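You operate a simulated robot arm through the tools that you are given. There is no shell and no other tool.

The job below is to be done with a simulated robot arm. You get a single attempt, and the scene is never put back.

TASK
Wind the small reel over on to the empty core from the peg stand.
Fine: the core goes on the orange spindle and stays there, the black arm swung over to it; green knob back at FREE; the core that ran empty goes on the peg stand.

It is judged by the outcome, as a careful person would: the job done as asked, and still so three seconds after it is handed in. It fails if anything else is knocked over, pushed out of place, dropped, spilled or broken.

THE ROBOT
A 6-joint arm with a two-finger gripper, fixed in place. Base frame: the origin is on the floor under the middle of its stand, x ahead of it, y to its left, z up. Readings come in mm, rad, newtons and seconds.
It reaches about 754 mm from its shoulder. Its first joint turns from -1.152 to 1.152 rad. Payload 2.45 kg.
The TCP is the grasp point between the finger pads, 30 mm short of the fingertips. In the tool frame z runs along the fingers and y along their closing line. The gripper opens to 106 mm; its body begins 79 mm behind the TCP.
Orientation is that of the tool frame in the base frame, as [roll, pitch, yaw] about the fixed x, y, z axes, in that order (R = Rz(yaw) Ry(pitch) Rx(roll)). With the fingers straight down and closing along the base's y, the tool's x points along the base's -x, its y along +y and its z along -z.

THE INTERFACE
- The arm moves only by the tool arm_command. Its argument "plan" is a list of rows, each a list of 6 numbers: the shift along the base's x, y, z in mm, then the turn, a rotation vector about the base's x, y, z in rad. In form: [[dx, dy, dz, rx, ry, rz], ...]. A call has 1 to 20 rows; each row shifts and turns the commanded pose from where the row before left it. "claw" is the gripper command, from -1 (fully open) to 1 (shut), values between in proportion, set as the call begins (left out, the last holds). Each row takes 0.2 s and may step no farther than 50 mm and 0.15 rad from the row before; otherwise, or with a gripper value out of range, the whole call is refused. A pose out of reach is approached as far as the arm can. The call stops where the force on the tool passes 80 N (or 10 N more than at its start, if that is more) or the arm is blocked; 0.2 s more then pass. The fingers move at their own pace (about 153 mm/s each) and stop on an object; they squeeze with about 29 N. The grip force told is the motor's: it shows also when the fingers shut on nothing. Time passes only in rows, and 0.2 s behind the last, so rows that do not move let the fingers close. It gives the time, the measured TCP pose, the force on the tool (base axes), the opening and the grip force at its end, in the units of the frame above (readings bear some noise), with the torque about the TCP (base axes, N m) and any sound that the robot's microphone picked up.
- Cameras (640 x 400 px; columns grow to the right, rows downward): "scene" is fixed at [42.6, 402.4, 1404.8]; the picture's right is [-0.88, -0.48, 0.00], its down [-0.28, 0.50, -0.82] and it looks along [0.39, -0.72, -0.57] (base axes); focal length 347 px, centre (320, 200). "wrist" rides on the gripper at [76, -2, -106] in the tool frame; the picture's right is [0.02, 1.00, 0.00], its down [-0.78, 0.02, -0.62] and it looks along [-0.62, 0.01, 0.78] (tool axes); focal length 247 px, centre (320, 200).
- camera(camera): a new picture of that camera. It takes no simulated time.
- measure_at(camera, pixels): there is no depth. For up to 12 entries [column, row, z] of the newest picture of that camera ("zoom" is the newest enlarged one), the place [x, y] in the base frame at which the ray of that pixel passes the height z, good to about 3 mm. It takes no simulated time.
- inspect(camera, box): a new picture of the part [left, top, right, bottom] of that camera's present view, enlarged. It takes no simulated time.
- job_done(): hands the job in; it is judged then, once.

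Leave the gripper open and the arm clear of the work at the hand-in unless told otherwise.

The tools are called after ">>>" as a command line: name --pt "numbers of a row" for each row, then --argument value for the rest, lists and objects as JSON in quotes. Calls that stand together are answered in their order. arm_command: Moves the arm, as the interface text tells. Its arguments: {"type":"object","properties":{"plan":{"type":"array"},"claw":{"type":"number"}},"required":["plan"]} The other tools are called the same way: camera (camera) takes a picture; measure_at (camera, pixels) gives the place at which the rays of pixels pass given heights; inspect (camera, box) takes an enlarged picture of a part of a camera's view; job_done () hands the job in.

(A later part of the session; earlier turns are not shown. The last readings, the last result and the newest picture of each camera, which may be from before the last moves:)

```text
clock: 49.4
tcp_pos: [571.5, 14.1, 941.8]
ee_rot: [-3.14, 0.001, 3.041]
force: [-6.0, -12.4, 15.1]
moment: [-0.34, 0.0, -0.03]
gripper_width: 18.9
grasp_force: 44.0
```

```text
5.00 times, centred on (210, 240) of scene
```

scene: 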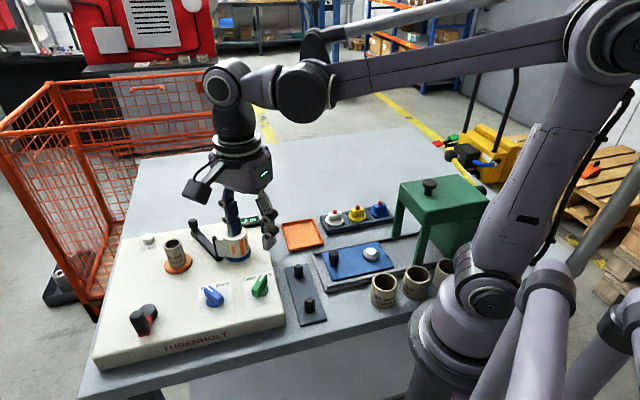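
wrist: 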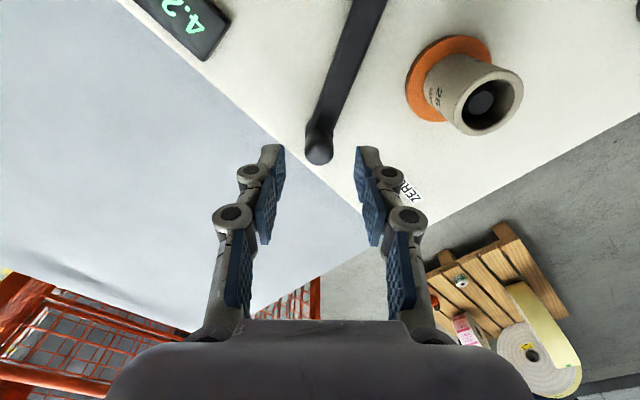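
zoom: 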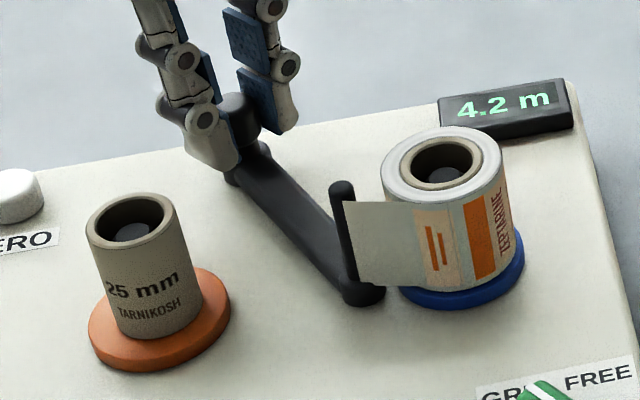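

Force rose only to about 13 N and the knob end may be following. I nudge 3 mm more and compare.

>>> arm_command --pt "0.35 0.95 0 0 0 0" --pt "0.35 0.95 0 0 0 0" --pt "0.35 0.95 0 0 0 0" --pt "0 0 0 0 0 0"

>>> inspect --camera "scene" --box '[150, 200, 270, 280]'

>>> inspect --camera "wrist" --box '[240, 0, 440, 200]'

```text
clock: 50.4
tcp_pos: [572.8, 13.7, 941.5]
ee_rot: [-3.134, -0.002, 3.038]
force: [-18.0, -21.5, 15.0]
moment: [-0.67, 0.02, -0.13]
gripper_width: 18.9
grasp_force: 43.9
```

```text
5.00 times, centred on (210, 240) of scene
```

zoom: 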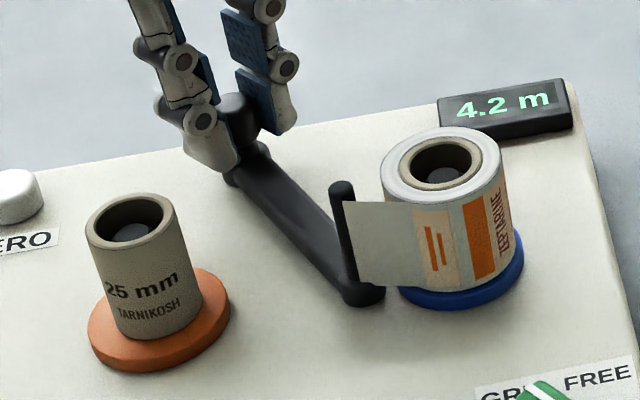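

```text
2.00 times, centred on (340, 100) of wrist
```

zoom: 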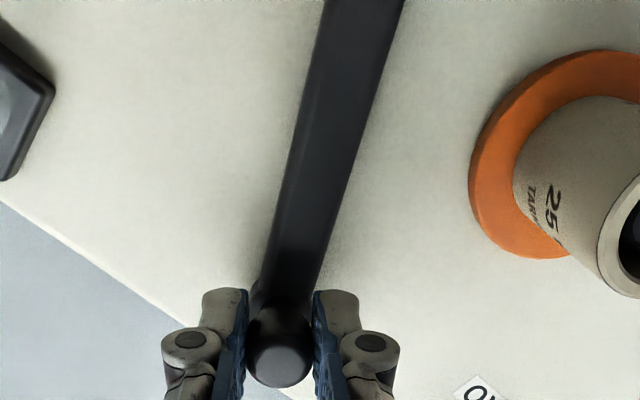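

The force climbs to 28 N with the TCP barely moving, so the knobbed end cannot translate: it is the pivot. I undo the sideways 5 mm and try a larger clockwise twist.

>>> arm_command --pt "-0.9 -2.35 0 0 0 0" --pt "-0.9 -2.35 0 0 0 0" --pt "0 0 0 0 0 0"

>>> arm_command --pt "0 0 0 0 0 -0.1" --pt "0 0 0 0 0 -0.1" --pt "0 0 0 0 0 -0.1" --pt "0 0 0 0 0 0"

>>> inspect --camera "scene" --box '[150, 200, 270, 280]'

>>> inspect --camera "wrist" --box '[240, 0, 440, 200]'

```text
clock: 51.2
tcp_pos: [571.9, 13.8, 939.3]
ee_rot: [3.141, 0.002, 3.045]
force: [-1.8, -8.7, 18.9]
moment: [-0.22, 0.33, -0.11]
gripper_width: 18.8
grasp_force: 44.0
```

```text
clock: 52.2
tcp_pos: [571.6, 14.5, 939.4]
ee_rot: [3.139, -0.001, 2.741]
force: [3.0, -3.2, 5.2]
moment: [-0.17, -0.27, 0.11]
gripper_width: 18.7
grasp_force: 43.9
```

```text
5.00 times, centred on (210, 240) of scene
```

zoom: 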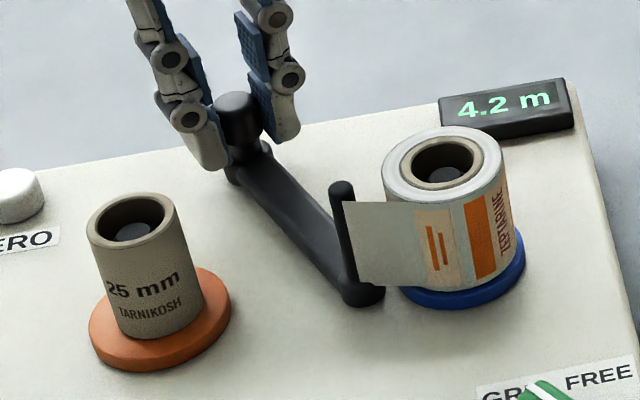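

```text
2.00 times, centred on (340, 100) of wrist
```

zoom: 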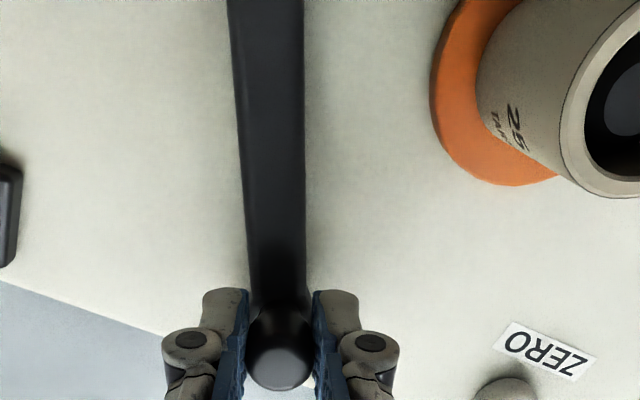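

The fingers just slip round the knob, so twisting won't do. The better way is to straddle the arm's bar with the fingers about 45 mm from the pivot and carry it along its arc. I open, lift 45 mm and look.

>>> arm_command --pt "0 0 0 0 0 0" --pt "0 0 0 0 0 0" --claw 0.2

>>> arm_command --pt "0 0 10 0 0 0" --pt "0 0 20 0 0 0" --pt "0 0 20 0 0 0" --pt "0 0 0 0 0 0"

>>> camera --camera "wrist"

>>> camera --camera "scene"

>>> inspect --camera "scene" --box '[180, 215, 240, 265]'

```text
clock: 52.8
tcp_pos: [571.8, 13.4, 939.4]
ee_rot: [-3.141, -0.001, 2.742]
force: [-0.7, 0.4, 0.2]
moment: [0.0, 0.0, 0.01]
gripper_width: 42.5
grasp_force: 0.0
```

```text
clock: 53.8
tcp_pos: [573.1, 14.6, 990.8]
ee_rot: [-3.141, 0.001, 2.742]
force: [-0.3, 0.1, 0.5]
moment: [0.01, 0.02, -0.03]
gripper_width: 42.1
grasp_force: 0.0
```

```text
taken
```

wrist: 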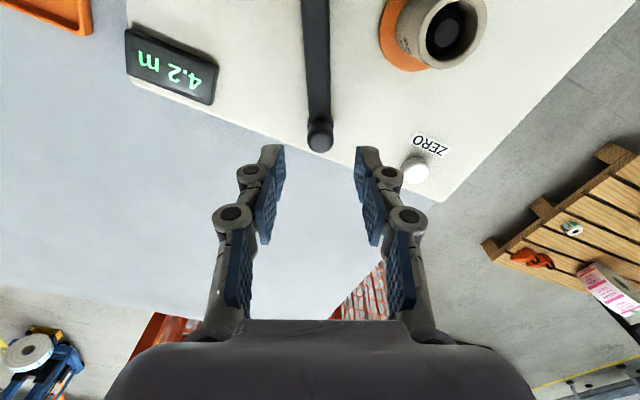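

```text
taken
```

scene: 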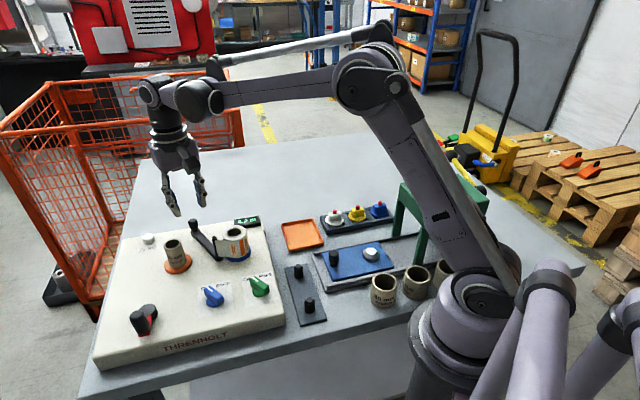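

```text
8.00 times, centred on (210, 240) of scene
```

zoom: 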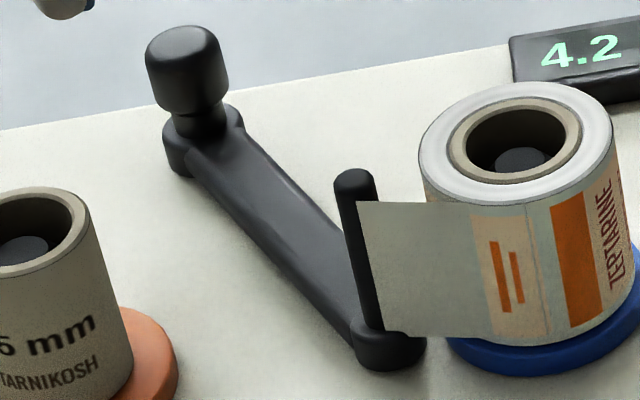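

The arm's bar runs almost straight up in the wrist view. I move 45 mm along it toward the pin, square up by +0.035 rad, lower to z≈950 and check before straddling the bar.

>>> arm_command --pt "-20.7 7.4 0 0 0 0.035" --pt "-20.7 7.4 0 0 0 0" --pt "0 0 -20 0 0 0" --pt "0 0 -20 0 0 0" --pt "0 0 0 0 0 0"

>>> camera --camera "wrist"

>>> inspect --camera "scene" --box '[150, 200, 250, 280]'

```text
clock: 55.0
tcp_pos: [530.4, 28.2, 950.5]
ee_rot: [-3.141, -0.001, 2.776]
force: [-0.4, -0.3, 0.6]
moment: [0.01, 0.0, 0.01]
gripper_width: 42.5
grasp_force: 0.0
```

```text
taken
```

wrist: 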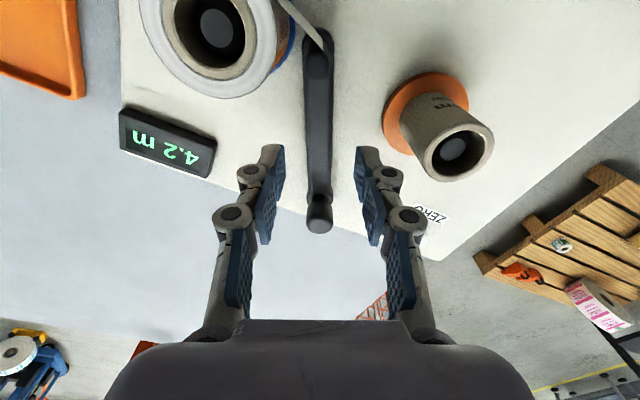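

```text
5.00 times, centred on (200, 240) of scene
```

zoom: 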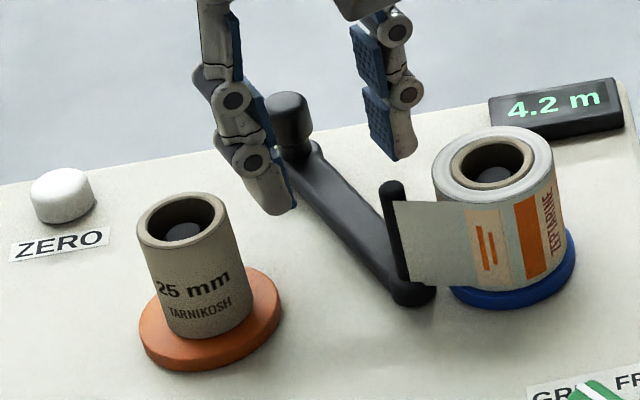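

I enlarge the wrist view around the arm's pin end, to see where the pin stands relative to the boss.

>>> inspect --camera "wrist" --box '[260, 0, 380, 80]'

>>> inspect --camera "wrist" --box '[260, 80, 380, 240]'

```text
5.00 times, centred on (320, 40) of wrist
```

zoom: 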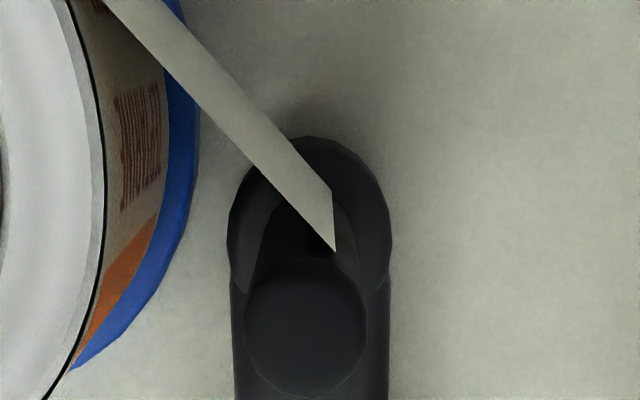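

```text
2.50 times, centred on (320, 160) of wrist
```

zoom: 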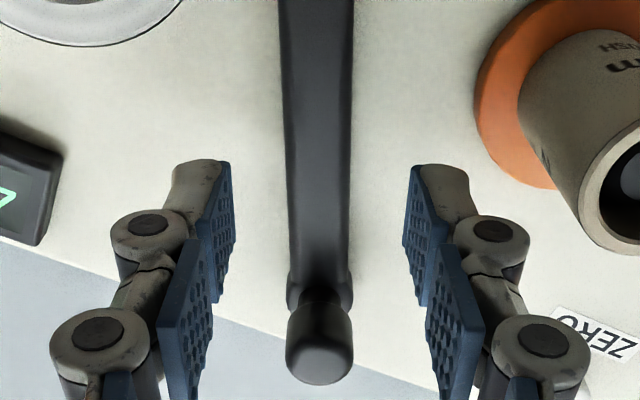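

The bar is centred between the fingers. I lower in steps to tcp z≈927, feeling for the panel.

>>> arm_command --pt "0.5 0.5 -10 0 0 0" --pt "0 0 -8 0 0 0" --pt "0 0 -4 0 0 0" --pt "0 0 0 0 0 0"

>>> inspect --camera "scene" --box '[170, 200, 240, 260]'

>>> inspect --camera "wrist" --box '[260, 80, 380, 240]'

```text
clock: 56.0
tcp_pos: [530.6, 28.4, 928.9]
ee_rot: [-3.14, 0.0, 2.777]
force: [0.0, 0.9, 0.1]
moment: [0.02, 0.0, -0.02]
gripper_width: 42.3
grasp_force: 0.1
```

```text
6.67 times, centred on (205, 230) of scene
```

zoom: 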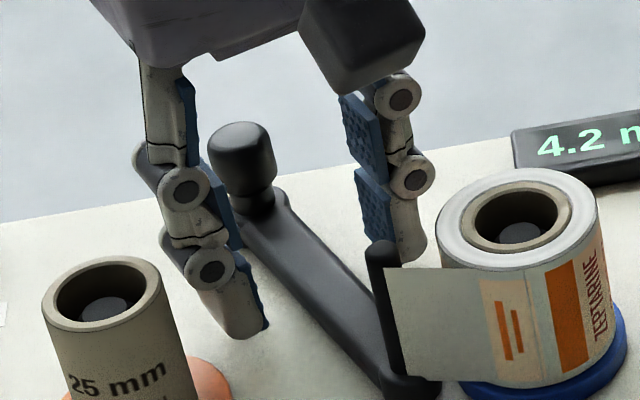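

```text
2.50 times, centred on (320, 160) of wrist
```

zoom: 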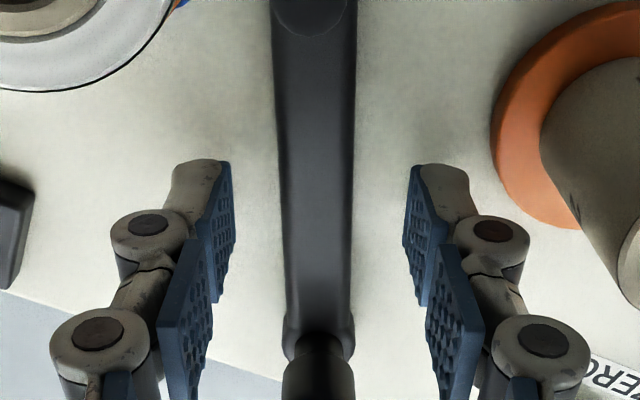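

The tips are at about z 898 and the bar's top is around 902. I lower 2.5 mm more, narrow the opening to ~22 mm around the bar, then carry it along the arc for two small steps and look.

>>> arm_command --pt "0 0 -1.5 0 0 0" --pt "0 0 -1 0 0 0" --pt "0 0 0 0 0 0" --claw 0.585

>>> arm_command --pt "1.8 4.1 0 0 0 -0.1" --pt "2.24 3.96 0 0 0 -0.1" --pt "0 0 0 0 0 0"

>>> inspect --camera "scene" --box '[150, 200, 250, 280]'

>>> camera --camera "wrist"

```text
clock: 56.8
tcp_pos: [531.2, 29.4, 926.6]
ee_rot: [3.142, 0.001, 2.777]
force: [-0.1, 0.1, -0.3]
moment: [0.02, -0.01, 0.02]
gripper_width: 21.9
grasp_force: 0.1
```

```text
clock: 57.6
tcp_pos: [533.3, 33.7, 926.4]
ee_rot: [-3.133, 0.001, 2.577]
force: [-5.9, -20.2, -4.4]
moment: [-0.4, 0.16, 0.26]
gripper_width: 35.5
grasp_force: 10.2
```

```text
5.00 times, centred on (200, 240) of scene
```

zoom: 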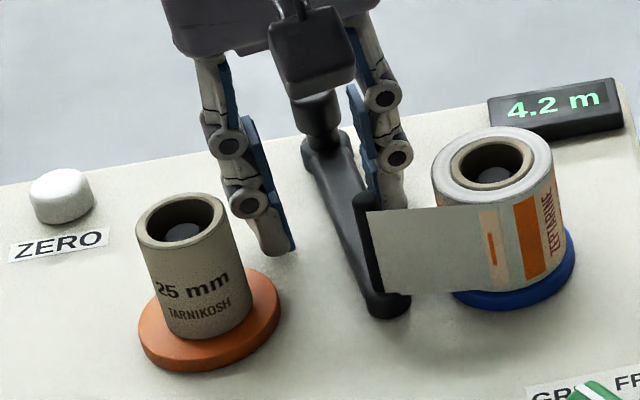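

```text
taken
```

wrist: 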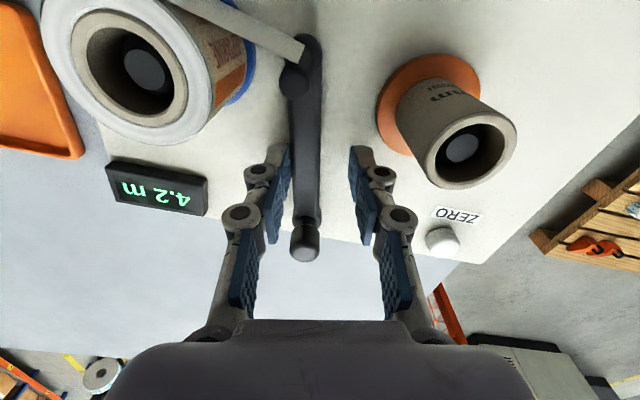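

The arm swings about the knobbed end: the pin and tape flap came toward the core. The fingers were being pushed open though, so I now close fully on the bar to hold it firmly.

>>> arm_command --pt "0 0 0 0 0 0" --pt "0 0 0 0 0 0" --pt "0 0 0 0 0 0" --claw 1

>>> inspect --camera "scene" --box '[150, 200, 250, 280]'

>>> inspect --camera "wrist" --box '[230, 0, 430, 260]'

```text
clock: 58.4
tcp_pos: [528.6, 26.5, 925.6]
ee_rot: [-3.114, -0.005, 2.567]
force: [-41.7, -42.5, -17.7]
moment: [-1.4, 0.1, 0.62]
gripper_width: 17.6
grasp_force: 42.8
```

```text
5.00 times, centred on (200, 240) of scene
```

zoom: 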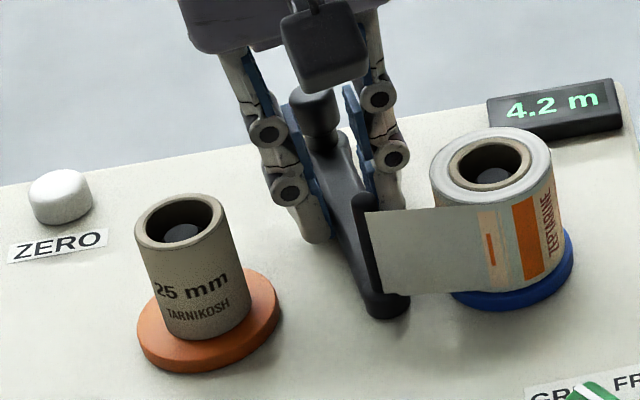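

```text
1.54 times, centred on (330, 130) of wrist
```

zoom: 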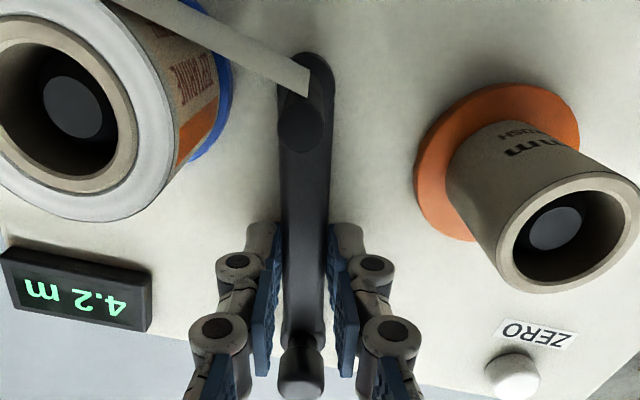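

The grip pulled toward the bar and about 60 N of side force shows; the arm may have stiff friction or damping. I wait a moment and see whether the force eases.

>>> arm_command --pt "0 0 0 0 0 0" --pt "0 0 0 0 0 0" --pt "0 0 0 0 0 0"

>>> inspect --camera "scene" --box '[150, 200, 250, 280]'

```text
clock: 59.2
tcp_pos: [529.2, 27.6, 924.3]
ee_rot: [-3.115, -0.003, 2.568]
force: [-41.1, -42.0, -17.1]
moment: [-1.13, 0.72, 0.62]
gripper_width: 17.7
grasp_force: 42.7
```

```text
5.00 times, centred on (200, 240) of scene
```

zoom: 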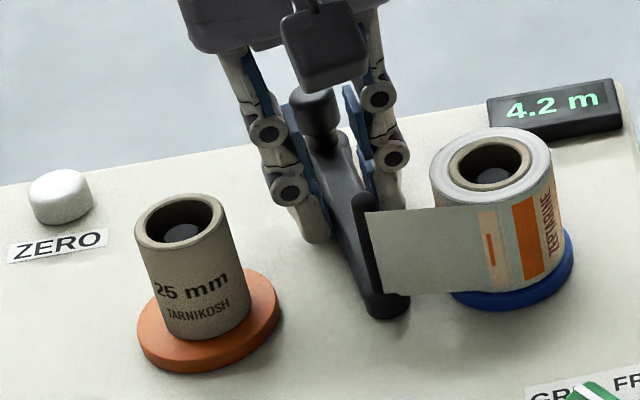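

Comparing pictures, the pin moved about 12 mm left while the knob moved about 11 mm right: the real pivot is in the middle of the arm, close to where I am holding. The knob is then the handle, and I had pushed it the wrong way against its stop. I open the fingers to relax, and measure both ends.

>>> arm_command --pt "0 0 0 0 0 0" --pt "0 0 0 0 0 0" --claw 0.2

>>> inspect --camera "scene" --box '[180, 205, 250, 265]'

>>> camera --camera "wrist"

```text
clock: 59.8
tcp_pos: [534.2, 38.2, 925.2]
ee_rot: [3.141, -0.001, 2.577]
force: [-1.4, -2.0, 0.3]
moment: [-0.11, 0.03, 0.03]
gripper_width: 44.3
grasp_force: 1.5
```

```text
6.67 times, centred on (215, 235) of scene
```

zoom: 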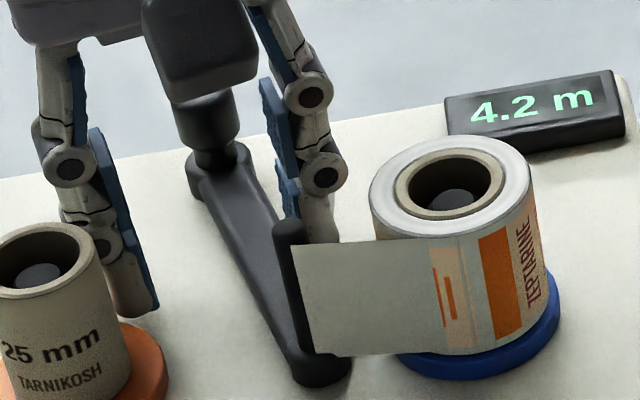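

```text
taken
```

wrist: 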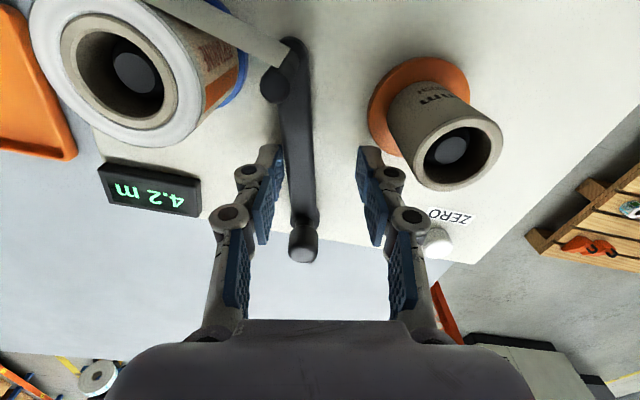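

I measure the present positions of the knob-end boss (zoom (217, 172)) and the pin's foot (zoom (317, 350)) at their heights.

>>> measure_at --camera "zoom" --pixels '[[215, 168, 905], [215, 168, 905], [215, 168, 905], [215, 168, 905], [318, 352, 898], [318, 352, 898], [318, 352, 898], [318, 352, 898], [289, 228, 945], [289, 228, 945], [289, 228, 945], [289, 228, 945]]'

>>> inspect --camera "wrist" --box '[220, 20, 380, 270]'

```text
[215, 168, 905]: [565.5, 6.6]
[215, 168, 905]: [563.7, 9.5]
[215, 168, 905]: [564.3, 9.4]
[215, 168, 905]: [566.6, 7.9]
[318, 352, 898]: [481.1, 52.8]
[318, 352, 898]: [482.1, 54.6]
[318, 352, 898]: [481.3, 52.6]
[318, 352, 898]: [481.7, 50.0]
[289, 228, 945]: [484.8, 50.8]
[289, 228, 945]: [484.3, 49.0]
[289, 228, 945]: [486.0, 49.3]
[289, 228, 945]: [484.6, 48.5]
```

```text
1.60 times, centred on (300, 145) of wrist
```

zoom: 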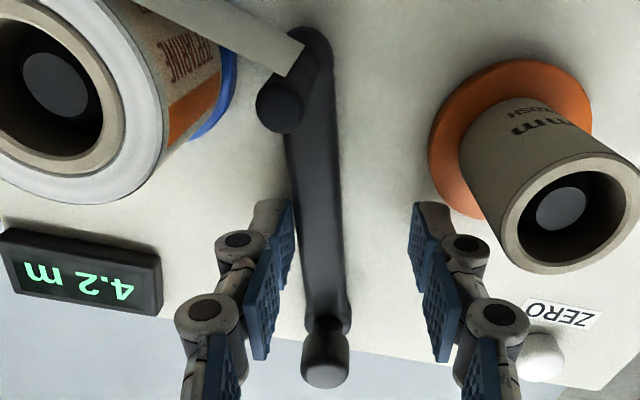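

Now it is clear: the pin went (+4, +6) mm and the knob (-8, -4) mm, so the pivot is near (516, 33) — midway between the spindles — and the knob is the handle on the opposite end. I lift off the bar and go above the knob at about (565, 8).

>>> arm_command --pt "0 0 10 0 0 0" --pt "0 0 25 0 0 0" --pt "0 0 25 0 0 0" --pt "15 -14.5 0 0 0 0" --pt "15 -14.5 0 0 0 0" --pt "0 0 0 0 0 0"

>>> camera --camera "wrist"

>>> inspect --camera "wrist" --box '[250, 60, 390, 210]'

>>> inspect --camera "scene" --box '[160, 190, 260, 270]'

```text
clock: 61.2
tcp_pos: [564.9, 8.2, 986.4]
ee_rot: [3.14, 0.001, 2.579]
force: [-0.2, 0.5, -0.8]
moment: [0.0, 0.0, 0.0]
gripper_width: 42.8
grasp_force: 0.1
```

```text
taken
```

wrist: 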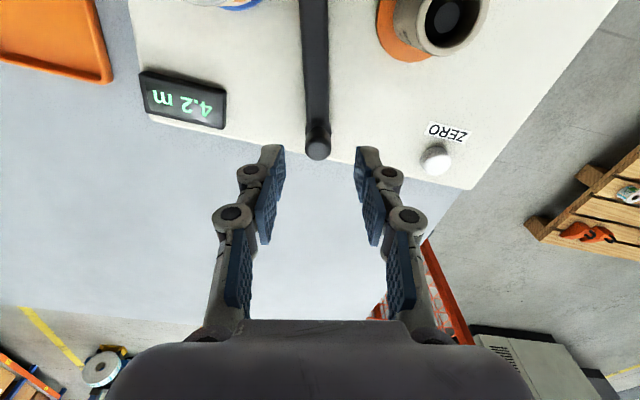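

```text
2.67 times, centred on (320, 135) of wrist
```

zoom: 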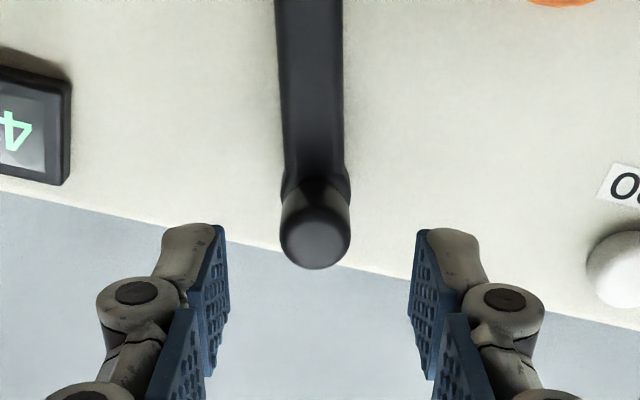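

```text
5.00 times, centred on (210, 230) of scene
```

zoom: 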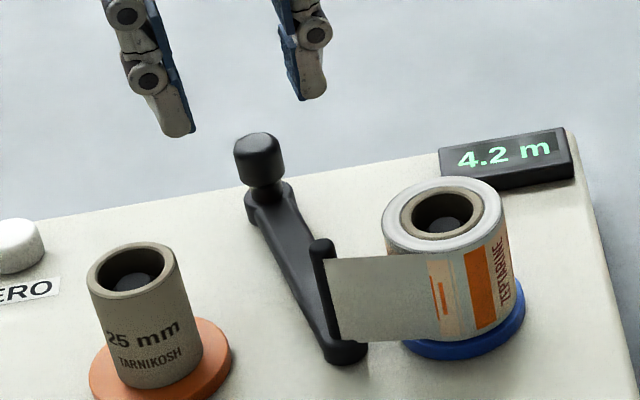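

The knob appears slightly low in the wrist view, so I measure it once more from both cameras at z = 931.

>>> measure_at --camera "wrist" --pixels '[[318.1, 149, 931], [318.1, 149, 931], [318.1, 149, 931], [318.1, 149, 931], [318.1, 149, 931]]'

>>> measure_at --camera "scene" --pixels '[[197.6, 219.0, 931], [197.6, 219.0, 931], [197.6, 219.0, 931], [197.6, 219.0, 931], [197.6, 219.0, 931], [214.2, 239.5, 945], [214.2, 239.5, 945], [214.2, 239.5, 945]]'

```text
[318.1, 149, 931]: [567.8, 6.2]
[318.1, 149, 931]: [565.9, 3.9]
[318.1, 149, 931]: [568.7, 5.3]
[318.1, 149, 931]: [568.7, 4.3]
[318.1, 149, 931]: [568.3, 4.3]
```

```text
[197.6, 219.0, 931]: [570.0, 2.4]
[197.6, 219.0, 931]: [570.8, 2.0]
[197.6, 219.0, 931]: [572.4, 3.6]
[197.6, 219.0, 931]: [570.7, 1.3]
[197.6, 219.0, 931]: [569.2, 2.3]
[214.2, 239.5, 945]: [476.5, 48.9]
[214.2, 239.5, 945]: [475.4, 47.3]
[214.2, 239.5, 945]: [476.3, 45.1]
```

The knob is now near (568.5, 4.2). I shift (+3.8, -3.8), descend to tcp z≈940 and close on the knob.

>>> arm_command --pt "3.8 -3.8 -6 0 0 0.03" --pt "0 0 -20 0 0 0" --pt "0 0 -20 0 0 0" --pt "0 0 0 0 0 0"

>>> arm_command --pt "0 0 0 0 0 0" --pt "0 0 0 0 0 0" --pt "0 0 0 0 0 0" --claw 1

>>> arm_command --pt "-3.22 -5.02 0 0 0 -0.1" --pt "-3.77 -4.76 0 0 0 -0.1" --pt "0 0 0 0 0 0"

>>> inspect --camera "scene" --box '[160, 190, 260, 270]'

```text
clock: 62.2
tcp_pos: [568.7, 5.4, 939.6]
ee_rot: [3.142, 0.0, 2.607]
force: [0.0, 0.8, -1.7]
moment: [0.04, 0.02, 0.01]
gripper_width: 42.4
grasp_force: 0.0
```

```text
clock: 63.0
tcp_pos: [568.9, 3.7, 939.2]
ee_rot: [3.141, 0.0, 2.608]
force: [0.7, -0.1, 1.7]
moment: [-0.02, -0.08, -0.01]
gripper_width: 18.6
grasp_force: 43.2
```

```text
clock: 63.8
tcp_pos: [562.4, -5.1, 938.9]
ee_rot: [3.141, 0.001, 2.405]
force: [7.1, 3.7, 6.8]
moment: [0.04, -0.26, -0.4]
gripper_width: 18.8
grasp_force: 43.5
```

```text
5.00 times, centred on (210, 230) of scene
```

zoom: 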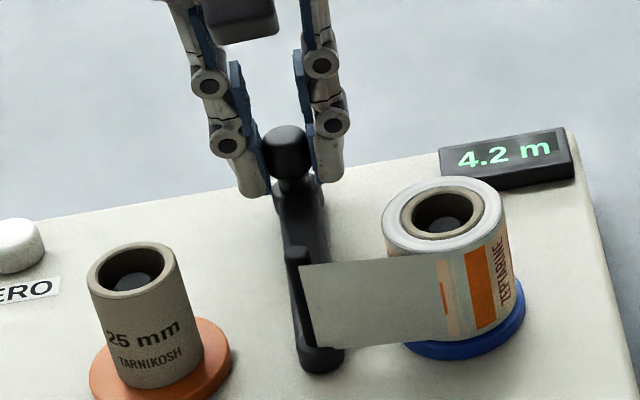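

The knob handle swings the arm easily now, with under 10 N. I continue along the arc.

>>> arm_command --pt "-4.16 -4.28 0 0 0 -0.1" --pt "-4.56 -3.85 0 0 0 -0.1" --pt "0 0 0 0 0 0"

>>> arm_command --pt "-5.01 -3.43 0 0 0 -0.1" --pt "0 0 0 0 0 0"

>>> inspect --camera "scene" --box '[160, 190, 260, 270]'

```text
clock: 64.6
tcp_pos: [552.4, -14.7, 938.8]
ee_rot: [-3.14, 0.002, 2.206]
force: [4.2, 1.3, -15.2]
moment: [-0.34, -0.38, -0.2]
gripper_width: 18.6
grasp_force: 43.6
```

```text
clock: 65.2
tcp_pos: [548.4, -17.7, 939.3]
ee_rot: [-3.139, -0.002, 2.106]
force: [-0.8, 3.0, -18.1]
moment: [-0.12, -0.1, -0.09]
gripper_width: 18.9
grasp_force: 43.9
```

```text
5.00 times, centred on (210, 230) of scene
```

zoom: 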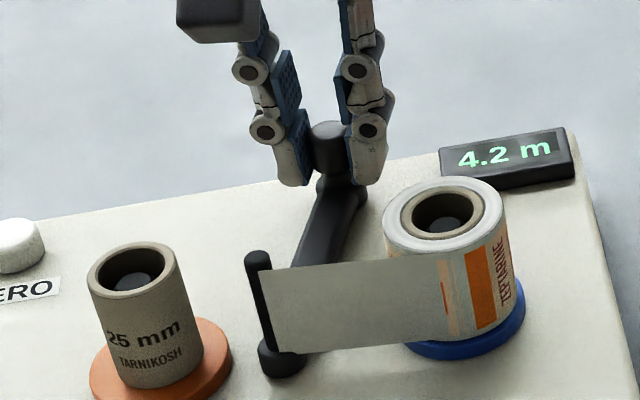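

The pin with the tape is most of the way over. I continue in smaller steps until it reaches its stop or the core.

>>> arm_command --pt "-5.24 -2.86 0 0 0 -0.1" --pt "0 0 0 0 0 0"

>>> arm_command --pt "-2.75 -1.2 0 0 0 -0.05" --pt "0 0 0 0 0 0"

>>> inspect --camera "scene" --box '[160, 190, 260, 270]'

```text
clock: 65.8
tcp_pos: [542.9, -20.6, 938.9]
ee_rot: [-3.141, -0.002, 2.006]
force: [1.7, 7.1, -10.1]
moment: [0.25, 0.0, -0.21]
gripper_width: 19.0
grasp_force: 44.0
```

```text
clock: 66.4
tcp_pos: [539.6, -22.3, 939.2]
ee_rot: [-3.141, -0.002, 1.958]
force: [-1.4, 11.9, -6.4]
moment: [0.29, 0.08, -0.09]
gripper_width: 18.7
grasp_force: 44.3
```

```text
5.00 times, centred on (210, 230) of scene
```

zoom: 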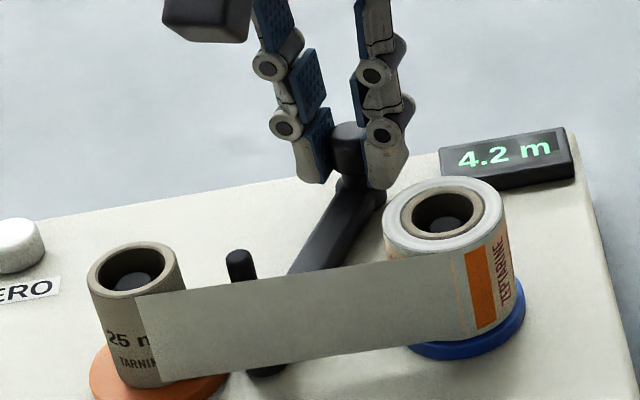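

The tape end has jumped onto the core: the flap now runs from the reel to the core. I push a little further to see if the arm reaches its end stop, so it stays there.

>>> arm_command --pt "-2.8 -0.9 0 0 0 -0.05" --pt "0 0 0 0 0 0"

>>> arm_command --pt "-2.0 -0.6 0 0 0 -0.03" --pt "0 0 0 0 0 0"

>>> inspect --camera "scene" --box '[160, 190, 260, 270]'

>>> inspect --camera "wrist" --box '[220, 0, 480, 200]'

```text
clock: 67.0
tcp_pos: [537.8, -23.2, 939.6]
ee_rot: [3.137, 0.0, 1.908]
force: [9.8, 11.7, -15.9]
moment: [0.23, -0.22, 0.12]
gripper_width: 18.8
grasp_force: 44.1
```

```text
clock: 67.6
tcp_pos: [538.0, -21.7, 938.4]
ee_rot: [3.133, 0.0, 1.877]
force: [21.3, 17.0, -16.4]
moment: [-0.02, -0.54, 0.14]
gripper_width: 19.1
grasp_force: 43.6
```

```text
5.00 times, centred on (210, 230) of scene
```

zoom: 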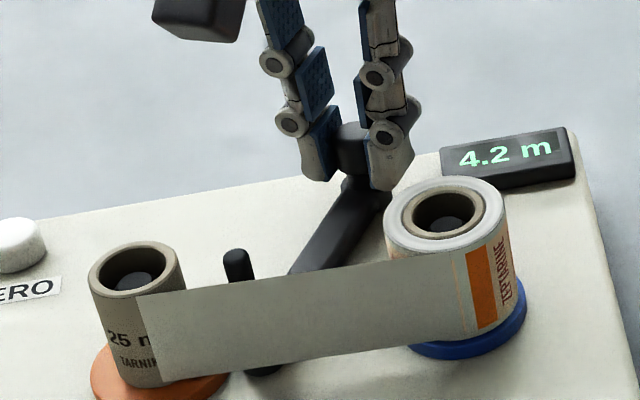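

```text
2.00 times, centred on (350, 100) of wrist
```

zoom: 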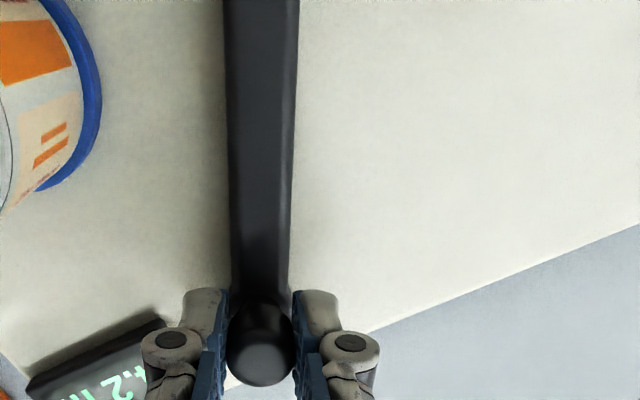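

Force rises to 27 N and the arm no longer moves: it is at its end stop on the core's side. I back off 2 mm to relax, open only a little (the display is near one finger), and lift straight up.

>>> arm_command --pt "2.0 0.9 0 0 0 0.03" --pt "0 0 0 0 0 0"

>>> arm_command --pt "0 0 0 0 0 0" --pt "0 0 0 0 0 0" --claw 0.42

>>> arm_command --pt "0 0 8 0 0 0" --pt "0 0 20 0 0 0" --pt "0 0 40 0 0 0" --pt "0 0 45 0 0 0" --pt "0 0 0 0 0 0"

>>> camera --camera "scene"

>>> inspect --camera "scene" --box '[130, 200, 270, 290]'

>>> camera --camera "wrist"

```text
clock: 68.2
tcp_pos: [538.3, -22.4, 938.9]
ee_rot: [3.138, -0.002, 1.908]
force: [15.1, 12.9, -24.5]
moment: [0.51, -0.28, -0.03]
gripper_width: 18.9
grasp_force: 44.4
```

```text
clock: 68.8
tcp_pos: [537.1, -24.0, 940.2]
ee_rot: [-3.138, 0.001, 1.907]
force: [0.7, 0.0, -0.5]
moment: [-0.02, -0.02, 0.06]
gripper_width: 30.5
grasp_force: 0.0
```

```text
clock: 70.0
tcp_pos: [538.3, -24.0, 1054.4]
ee_rot: [-3.141, -0.001, 1.906]
force: [0.1, 0.6, -0.2]
moment: [-0.01, 0.01, 0.0]
gripper_width: 30.9
grasp_force: 0.1
```

```text
taken
```

scene: 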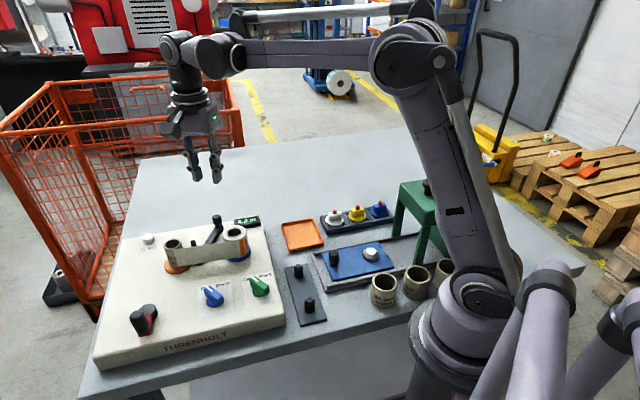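

```text
4.44 times, centred on (200, 245) of scene
```

zoom: 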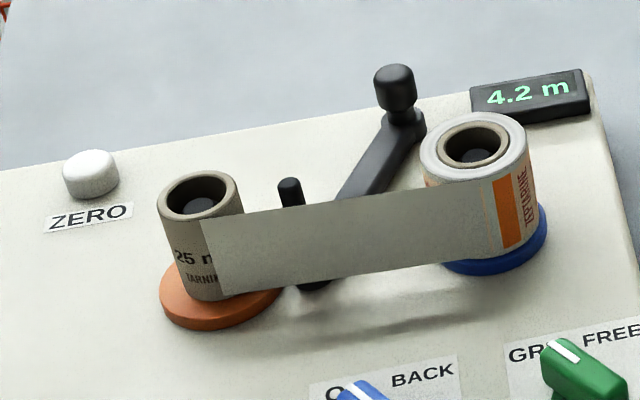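

```text
taken
```

wrist: 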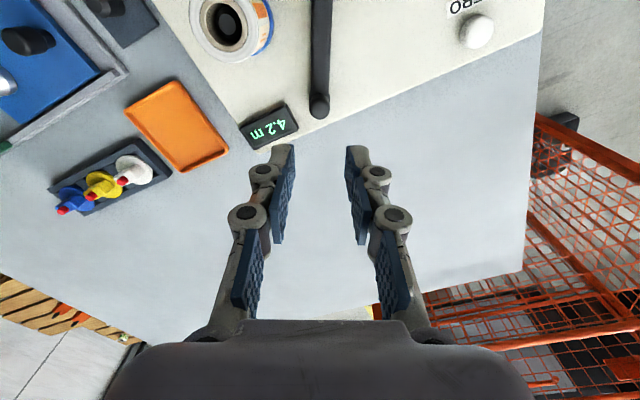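

Reel, tape and core are now connected and the arm rests at its end stop. Next is the crank near (485, 209), handle near (465, 238). I move above it at z≈1055 and turn the tool back toward its nominal yaw.

>>> arm_command --pt "-9 28 0 0 0 0.1373" --pt "-9 28 0 0 0 0.1373" --pt "-9 28 0 0 0 0.1373" --pt "-9 28 0 0 0 0.1373" --pt "-9 28 0 0 0 0.1373" --pt "-9 28 0 0 0 0.1373" --pt "-9 28 0 0 0 0.1373" --pt "-9 28 0 0 0 0.1373" --pt "-2 30 0 0 0 0.1373" --pt "0 0 0 0 0 0" --claw 0.1

>>> camera --camera "wrist"

>>> inspect --camera "wrist" --box '[240, 30, 400, 170]'

>>> inspect --camera "scene" --box '[120, 290, 180, 350]'

```text
clock: 72.2
tcp_pos: [462.1, 231.7, 1052.5]
ee_rot: [-3.142, 0.0, -3.137]
force: [0.2, 0.3, -0.8]
moment: [0.0, -0.01, 0.0]
gripper_width: 47.7
grasp_force: 0.1
```

```text
taken
```

wrist: 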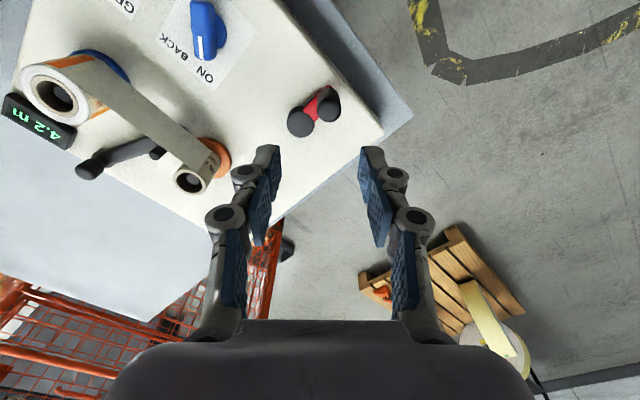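

```text
2.86 times, centred on (320, 100) of wrist
```

zoom: 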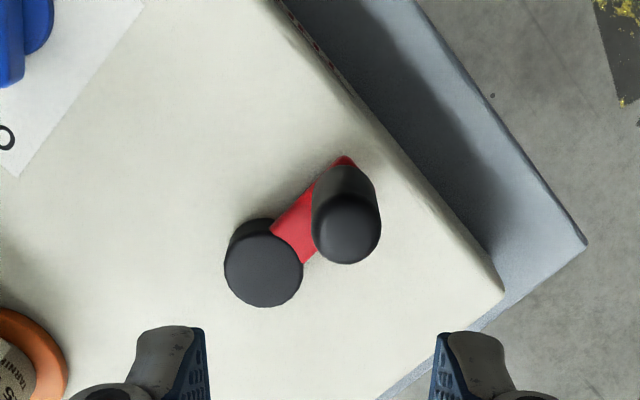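

```text
6.67 times, centred on (150, 320) of scene
```

zoom: 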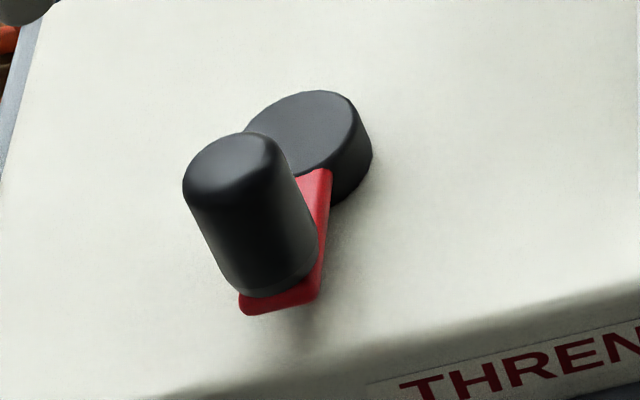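

I measure hub and handle tops in both views: handle wrist (329.4, 110.5)/scene (137.3, 314.5), hub wrist (299.7, 124.5)/scene (148.2, 309.5).

>>> measure_at --camera "wrist" --pixels '[[329.4, 110.5, 930], [329.4, 110.5, 930], [329.4, 110.5, 930], [329.4, 110.5, 945], [329.4, 110.5, 945], [329.4, 110.5, 945], [299.7, 124.5, 900], [299.7, 124.5, 900], [299.7, 124.5, 900], [299.7, 124.5, 915], [299.7, 124.5, 915], [299.7, 124.5, 915]]'

>>> measure_at --camera "scene" --pixels '[[137.3, 314.5, 930], [137.3, 314.5, 930], [137.3, 314.5, 930], [137.3, 314.5, 945], [137.3, 314.5, 945], [137.3, 314.5, 945], [148.2, 309.5, 900], [148.2, 309.5, 900], [148.2, 309.5, 900], [148.2, 309.5, 915], [148.2, 309.5, 915], [148.2, 309.5, 915]]'

```text
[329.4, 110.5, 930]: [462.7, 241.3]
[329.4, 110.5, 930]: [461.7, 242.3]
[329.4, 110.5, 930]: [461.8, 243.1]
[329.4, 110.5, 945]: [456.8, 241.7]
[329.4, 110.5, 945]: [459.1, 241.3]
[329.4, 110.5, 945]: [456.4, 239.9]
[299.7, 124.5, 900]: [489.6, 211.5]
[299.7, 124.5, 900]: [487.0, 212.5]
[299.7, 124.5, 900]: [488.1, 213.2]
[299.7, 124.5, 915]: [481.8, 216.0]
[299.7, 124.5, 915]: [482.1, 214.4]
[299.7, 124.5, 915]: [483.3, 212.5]
```

```text
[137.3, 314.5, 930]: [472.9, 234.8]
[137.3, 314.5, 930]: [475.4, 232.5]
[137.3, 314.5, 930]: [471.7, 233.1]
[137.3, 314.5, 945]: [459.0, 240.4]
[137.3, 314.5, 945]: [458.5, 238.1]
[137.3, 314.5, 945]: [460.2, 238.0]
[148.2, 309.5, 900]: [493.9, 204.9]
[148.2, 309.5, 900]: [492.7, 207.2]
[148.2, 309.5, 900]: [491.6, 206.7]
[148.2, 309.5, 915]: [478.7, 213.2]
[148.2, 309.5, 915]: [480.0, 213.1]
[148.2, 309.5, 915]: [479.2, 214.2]
```

The hub axis is near (484.5, 212.5), top z≈910; the handle axis near (457.5, 240), top z≈947, 20 mm wide; crank radius ≈ 38 mm. I shift over the handle and descend to z≈985 to check centring.

>>> arm_command --pt "-4.9 7.9 -20 0 0 0" --pt "0 0 -30 0 0 0" --pt "0 0 -17 0 0 0" --pt "0 0 0 0 0 0"

>>> camera --camera "wrist"

>>> inspect --camera "wrist" --box '[250, 70, 390, 210]'

>>> inspect --camera "scene" --box '[100, 260, 200, 350]'

```text
clock: 73.2
tcp_pos: [457.1, 240.5, 987.2]
ee_rot: [-3.141, 0.0, -3.139]
force: [0.9, -0.7, 0.2]
moment: [-0.03, -0.02, 0.01]
gripper_width: 47.7
grasp_force: 0.0
```

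```text
taken
```

wrist: 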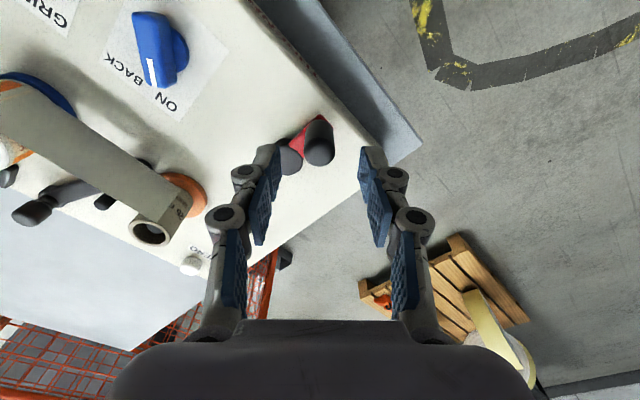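

```text
2.86 times, centred on (320, 140) of wrist
```

zoom: 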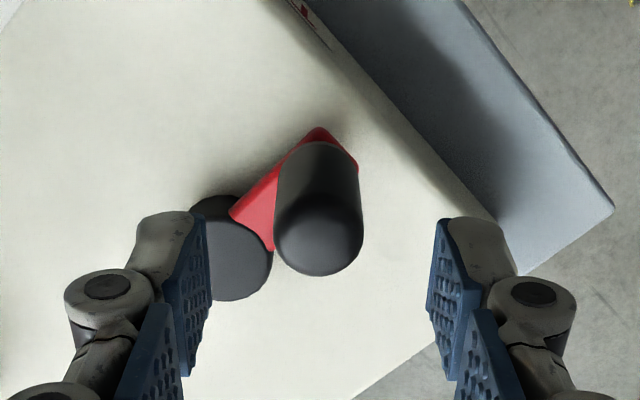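

```text
4.44 times, centred on (150, 305) of scene
```

zoom: 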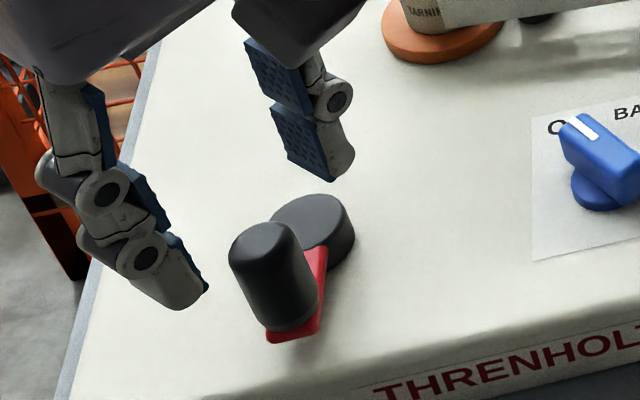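

The handle is centred. I descend to tcp z≈944 (tips ≈914, above the hub's top) and close on the handle.

>>> arm_command --pt "0 0 -20 0 0 0" --pt "0 0 -14 0 0 0" --pt "0 0 -8 0 0 0" --pt "0 0 0 0 0 0"

>>> arm_command --pt "0 0 0 0 0 0" --pt "0 0 0 0 0 0" --pt "0 0 0 0 0 0" --claw 1

>>> inspect --camera "scene" --box '[100, 260, 200, 350]'

>>> inspect --camera "wrist" --box '[220, 70, 420, 250]'

```text
clock: 74.2
tcp_pos: [457.0, 240.9, 944.3]
ee_rot: [-3.141, 0.0, -3.139]
force: [-0.6, -0.1, 0.5]
moment: [0.03, 0.01, -0.03]
gripper_width: 47.5
grasp_force: 0.1
```

```text
clock: 75.0
tcp_pos: [457.2, 239.7, 944.6]
ee_rot: [3.141, 0.001, -3.14]
force: [-2.1, 3.1, 3.6]
moment: [0.03, 0.17, 0.0]
gripper_width: 21.1
grasp_force: 44.7
```

```text
4.44 times, centred on (150, 305) of scene
```

zoom: 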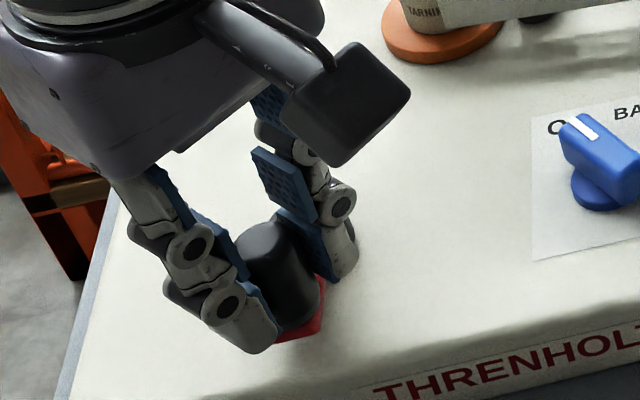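

```text
2.22 times, centred on (320, 160) of wrist
```

zoom: 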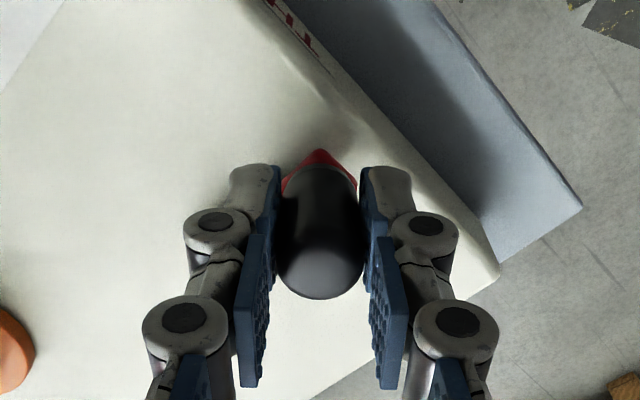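

The handle is gripped. The tape leaves the front of the reel toward the front of the core, which calls for a clockwise winding. I turn the crank 45° clockwise in small steps and check forces and the display.

>>> arm_command --pt "8.02 6.11 0 0 0 0" --pt "9.32 3.82 0 0 0 0" --pt "9.99 1.28 0 0 0 0" --pt "0 0 0 0 0 0"

>>> inspect --camera "scene" --box '[110, 210, 270, 350]'

```text
clock: 76.0
tcp_pos: [485.8, 251.7, 943.4]
ee_rot: [3.138, 0.002, -3.136]
force: [-1.3, 14.7, 44.2]
moment: [0.44, -0.08, 0.07]
gripper_width: 21.5
grasp_force: 45.3
```

```text
2.86 times, centred on (190, 280) of scene
```

zoom: 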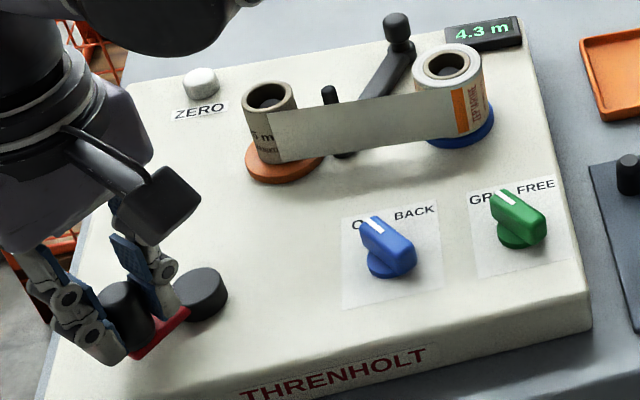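

The display went from 4.2 to 4.3 m and the tape is moving, so clockwise is right and the counter counts up. A 44 N upward force shows, perhaps a fingertip near the hub, so I raise 3 mm and check.

>>> arm_command --pt "0 0 3 0 0 0" --pt "0 0 0 0 0 0"

>>> inspect --camera "wrist" --box '[220, 70, 420, 250]'

```text
clock: 76.6
tcp_pos: [485.0, 252.2, 944.4]
ee_rot: [3.139, 0.002, -3.138]
force: [-0.6, 17.4, -15.5]
moment: [0.45, -1.19, -0.01]
gripper_width: 21.2
grasp_force: 44.9
```

```text
2.22 times, centred on (320, 160) of wrist
```

zoom: 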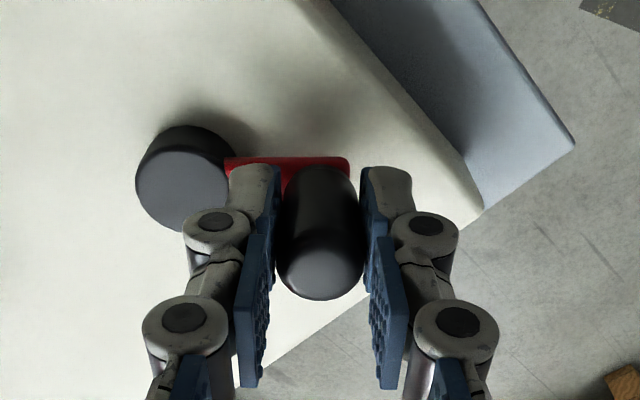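

Lifting 3 mm changed that force to -15 N, so it was just vertical preload from the grip, not a collision. There is also +17 N in y, so the true circle is slightly larger. I shift +1.5 mm in y and -0.8 in z to see.

>>> arm_command --pt "0 1.5 -0.8 0 0 0" --pt "0 0 0 0 0 0"

```text
clock: 77.2
tcp_pos: [484.4, 251.9, 943.7]
ee_rot: [-3.139, -0.001, -3.139]
force: [-0.2, 10.2, -31.0]
moment: [0.34, -0.41, 0.05]
gripper_width: 21.3
grasp_force: 44.8
```

I continue the clockwise turn by the next 45° and look at the forces again.

>>> arm_command --pt "10.1 -1.2 0.5 0 0 0" --pt "9.4 -3.8 0 0 0 0" --pt "8.1 -6.1 0 0 0 0" --pt "0 0 0 0 0 0"

>>> inspect --camera "scene" --box '[110, 210, 270, 350]'

```text
clock: 78.2
tcp_pos: [513.9, 240.0, 946.0]
ee_rot: [-3.14, 0.003, -3.139]
force: [9.7, 9.1, -35.2]
moment: [0.22, -0.26, 0.02]
gripper_width: 21.0
grasp_force: 44.8
```

```text
2.86 times, centred on (190, 280) of scene
```

zoom: 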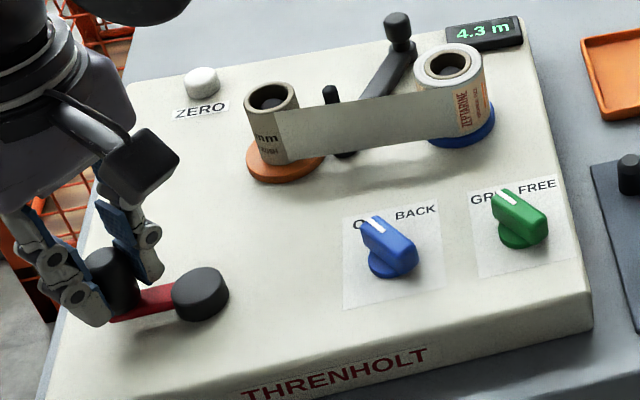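

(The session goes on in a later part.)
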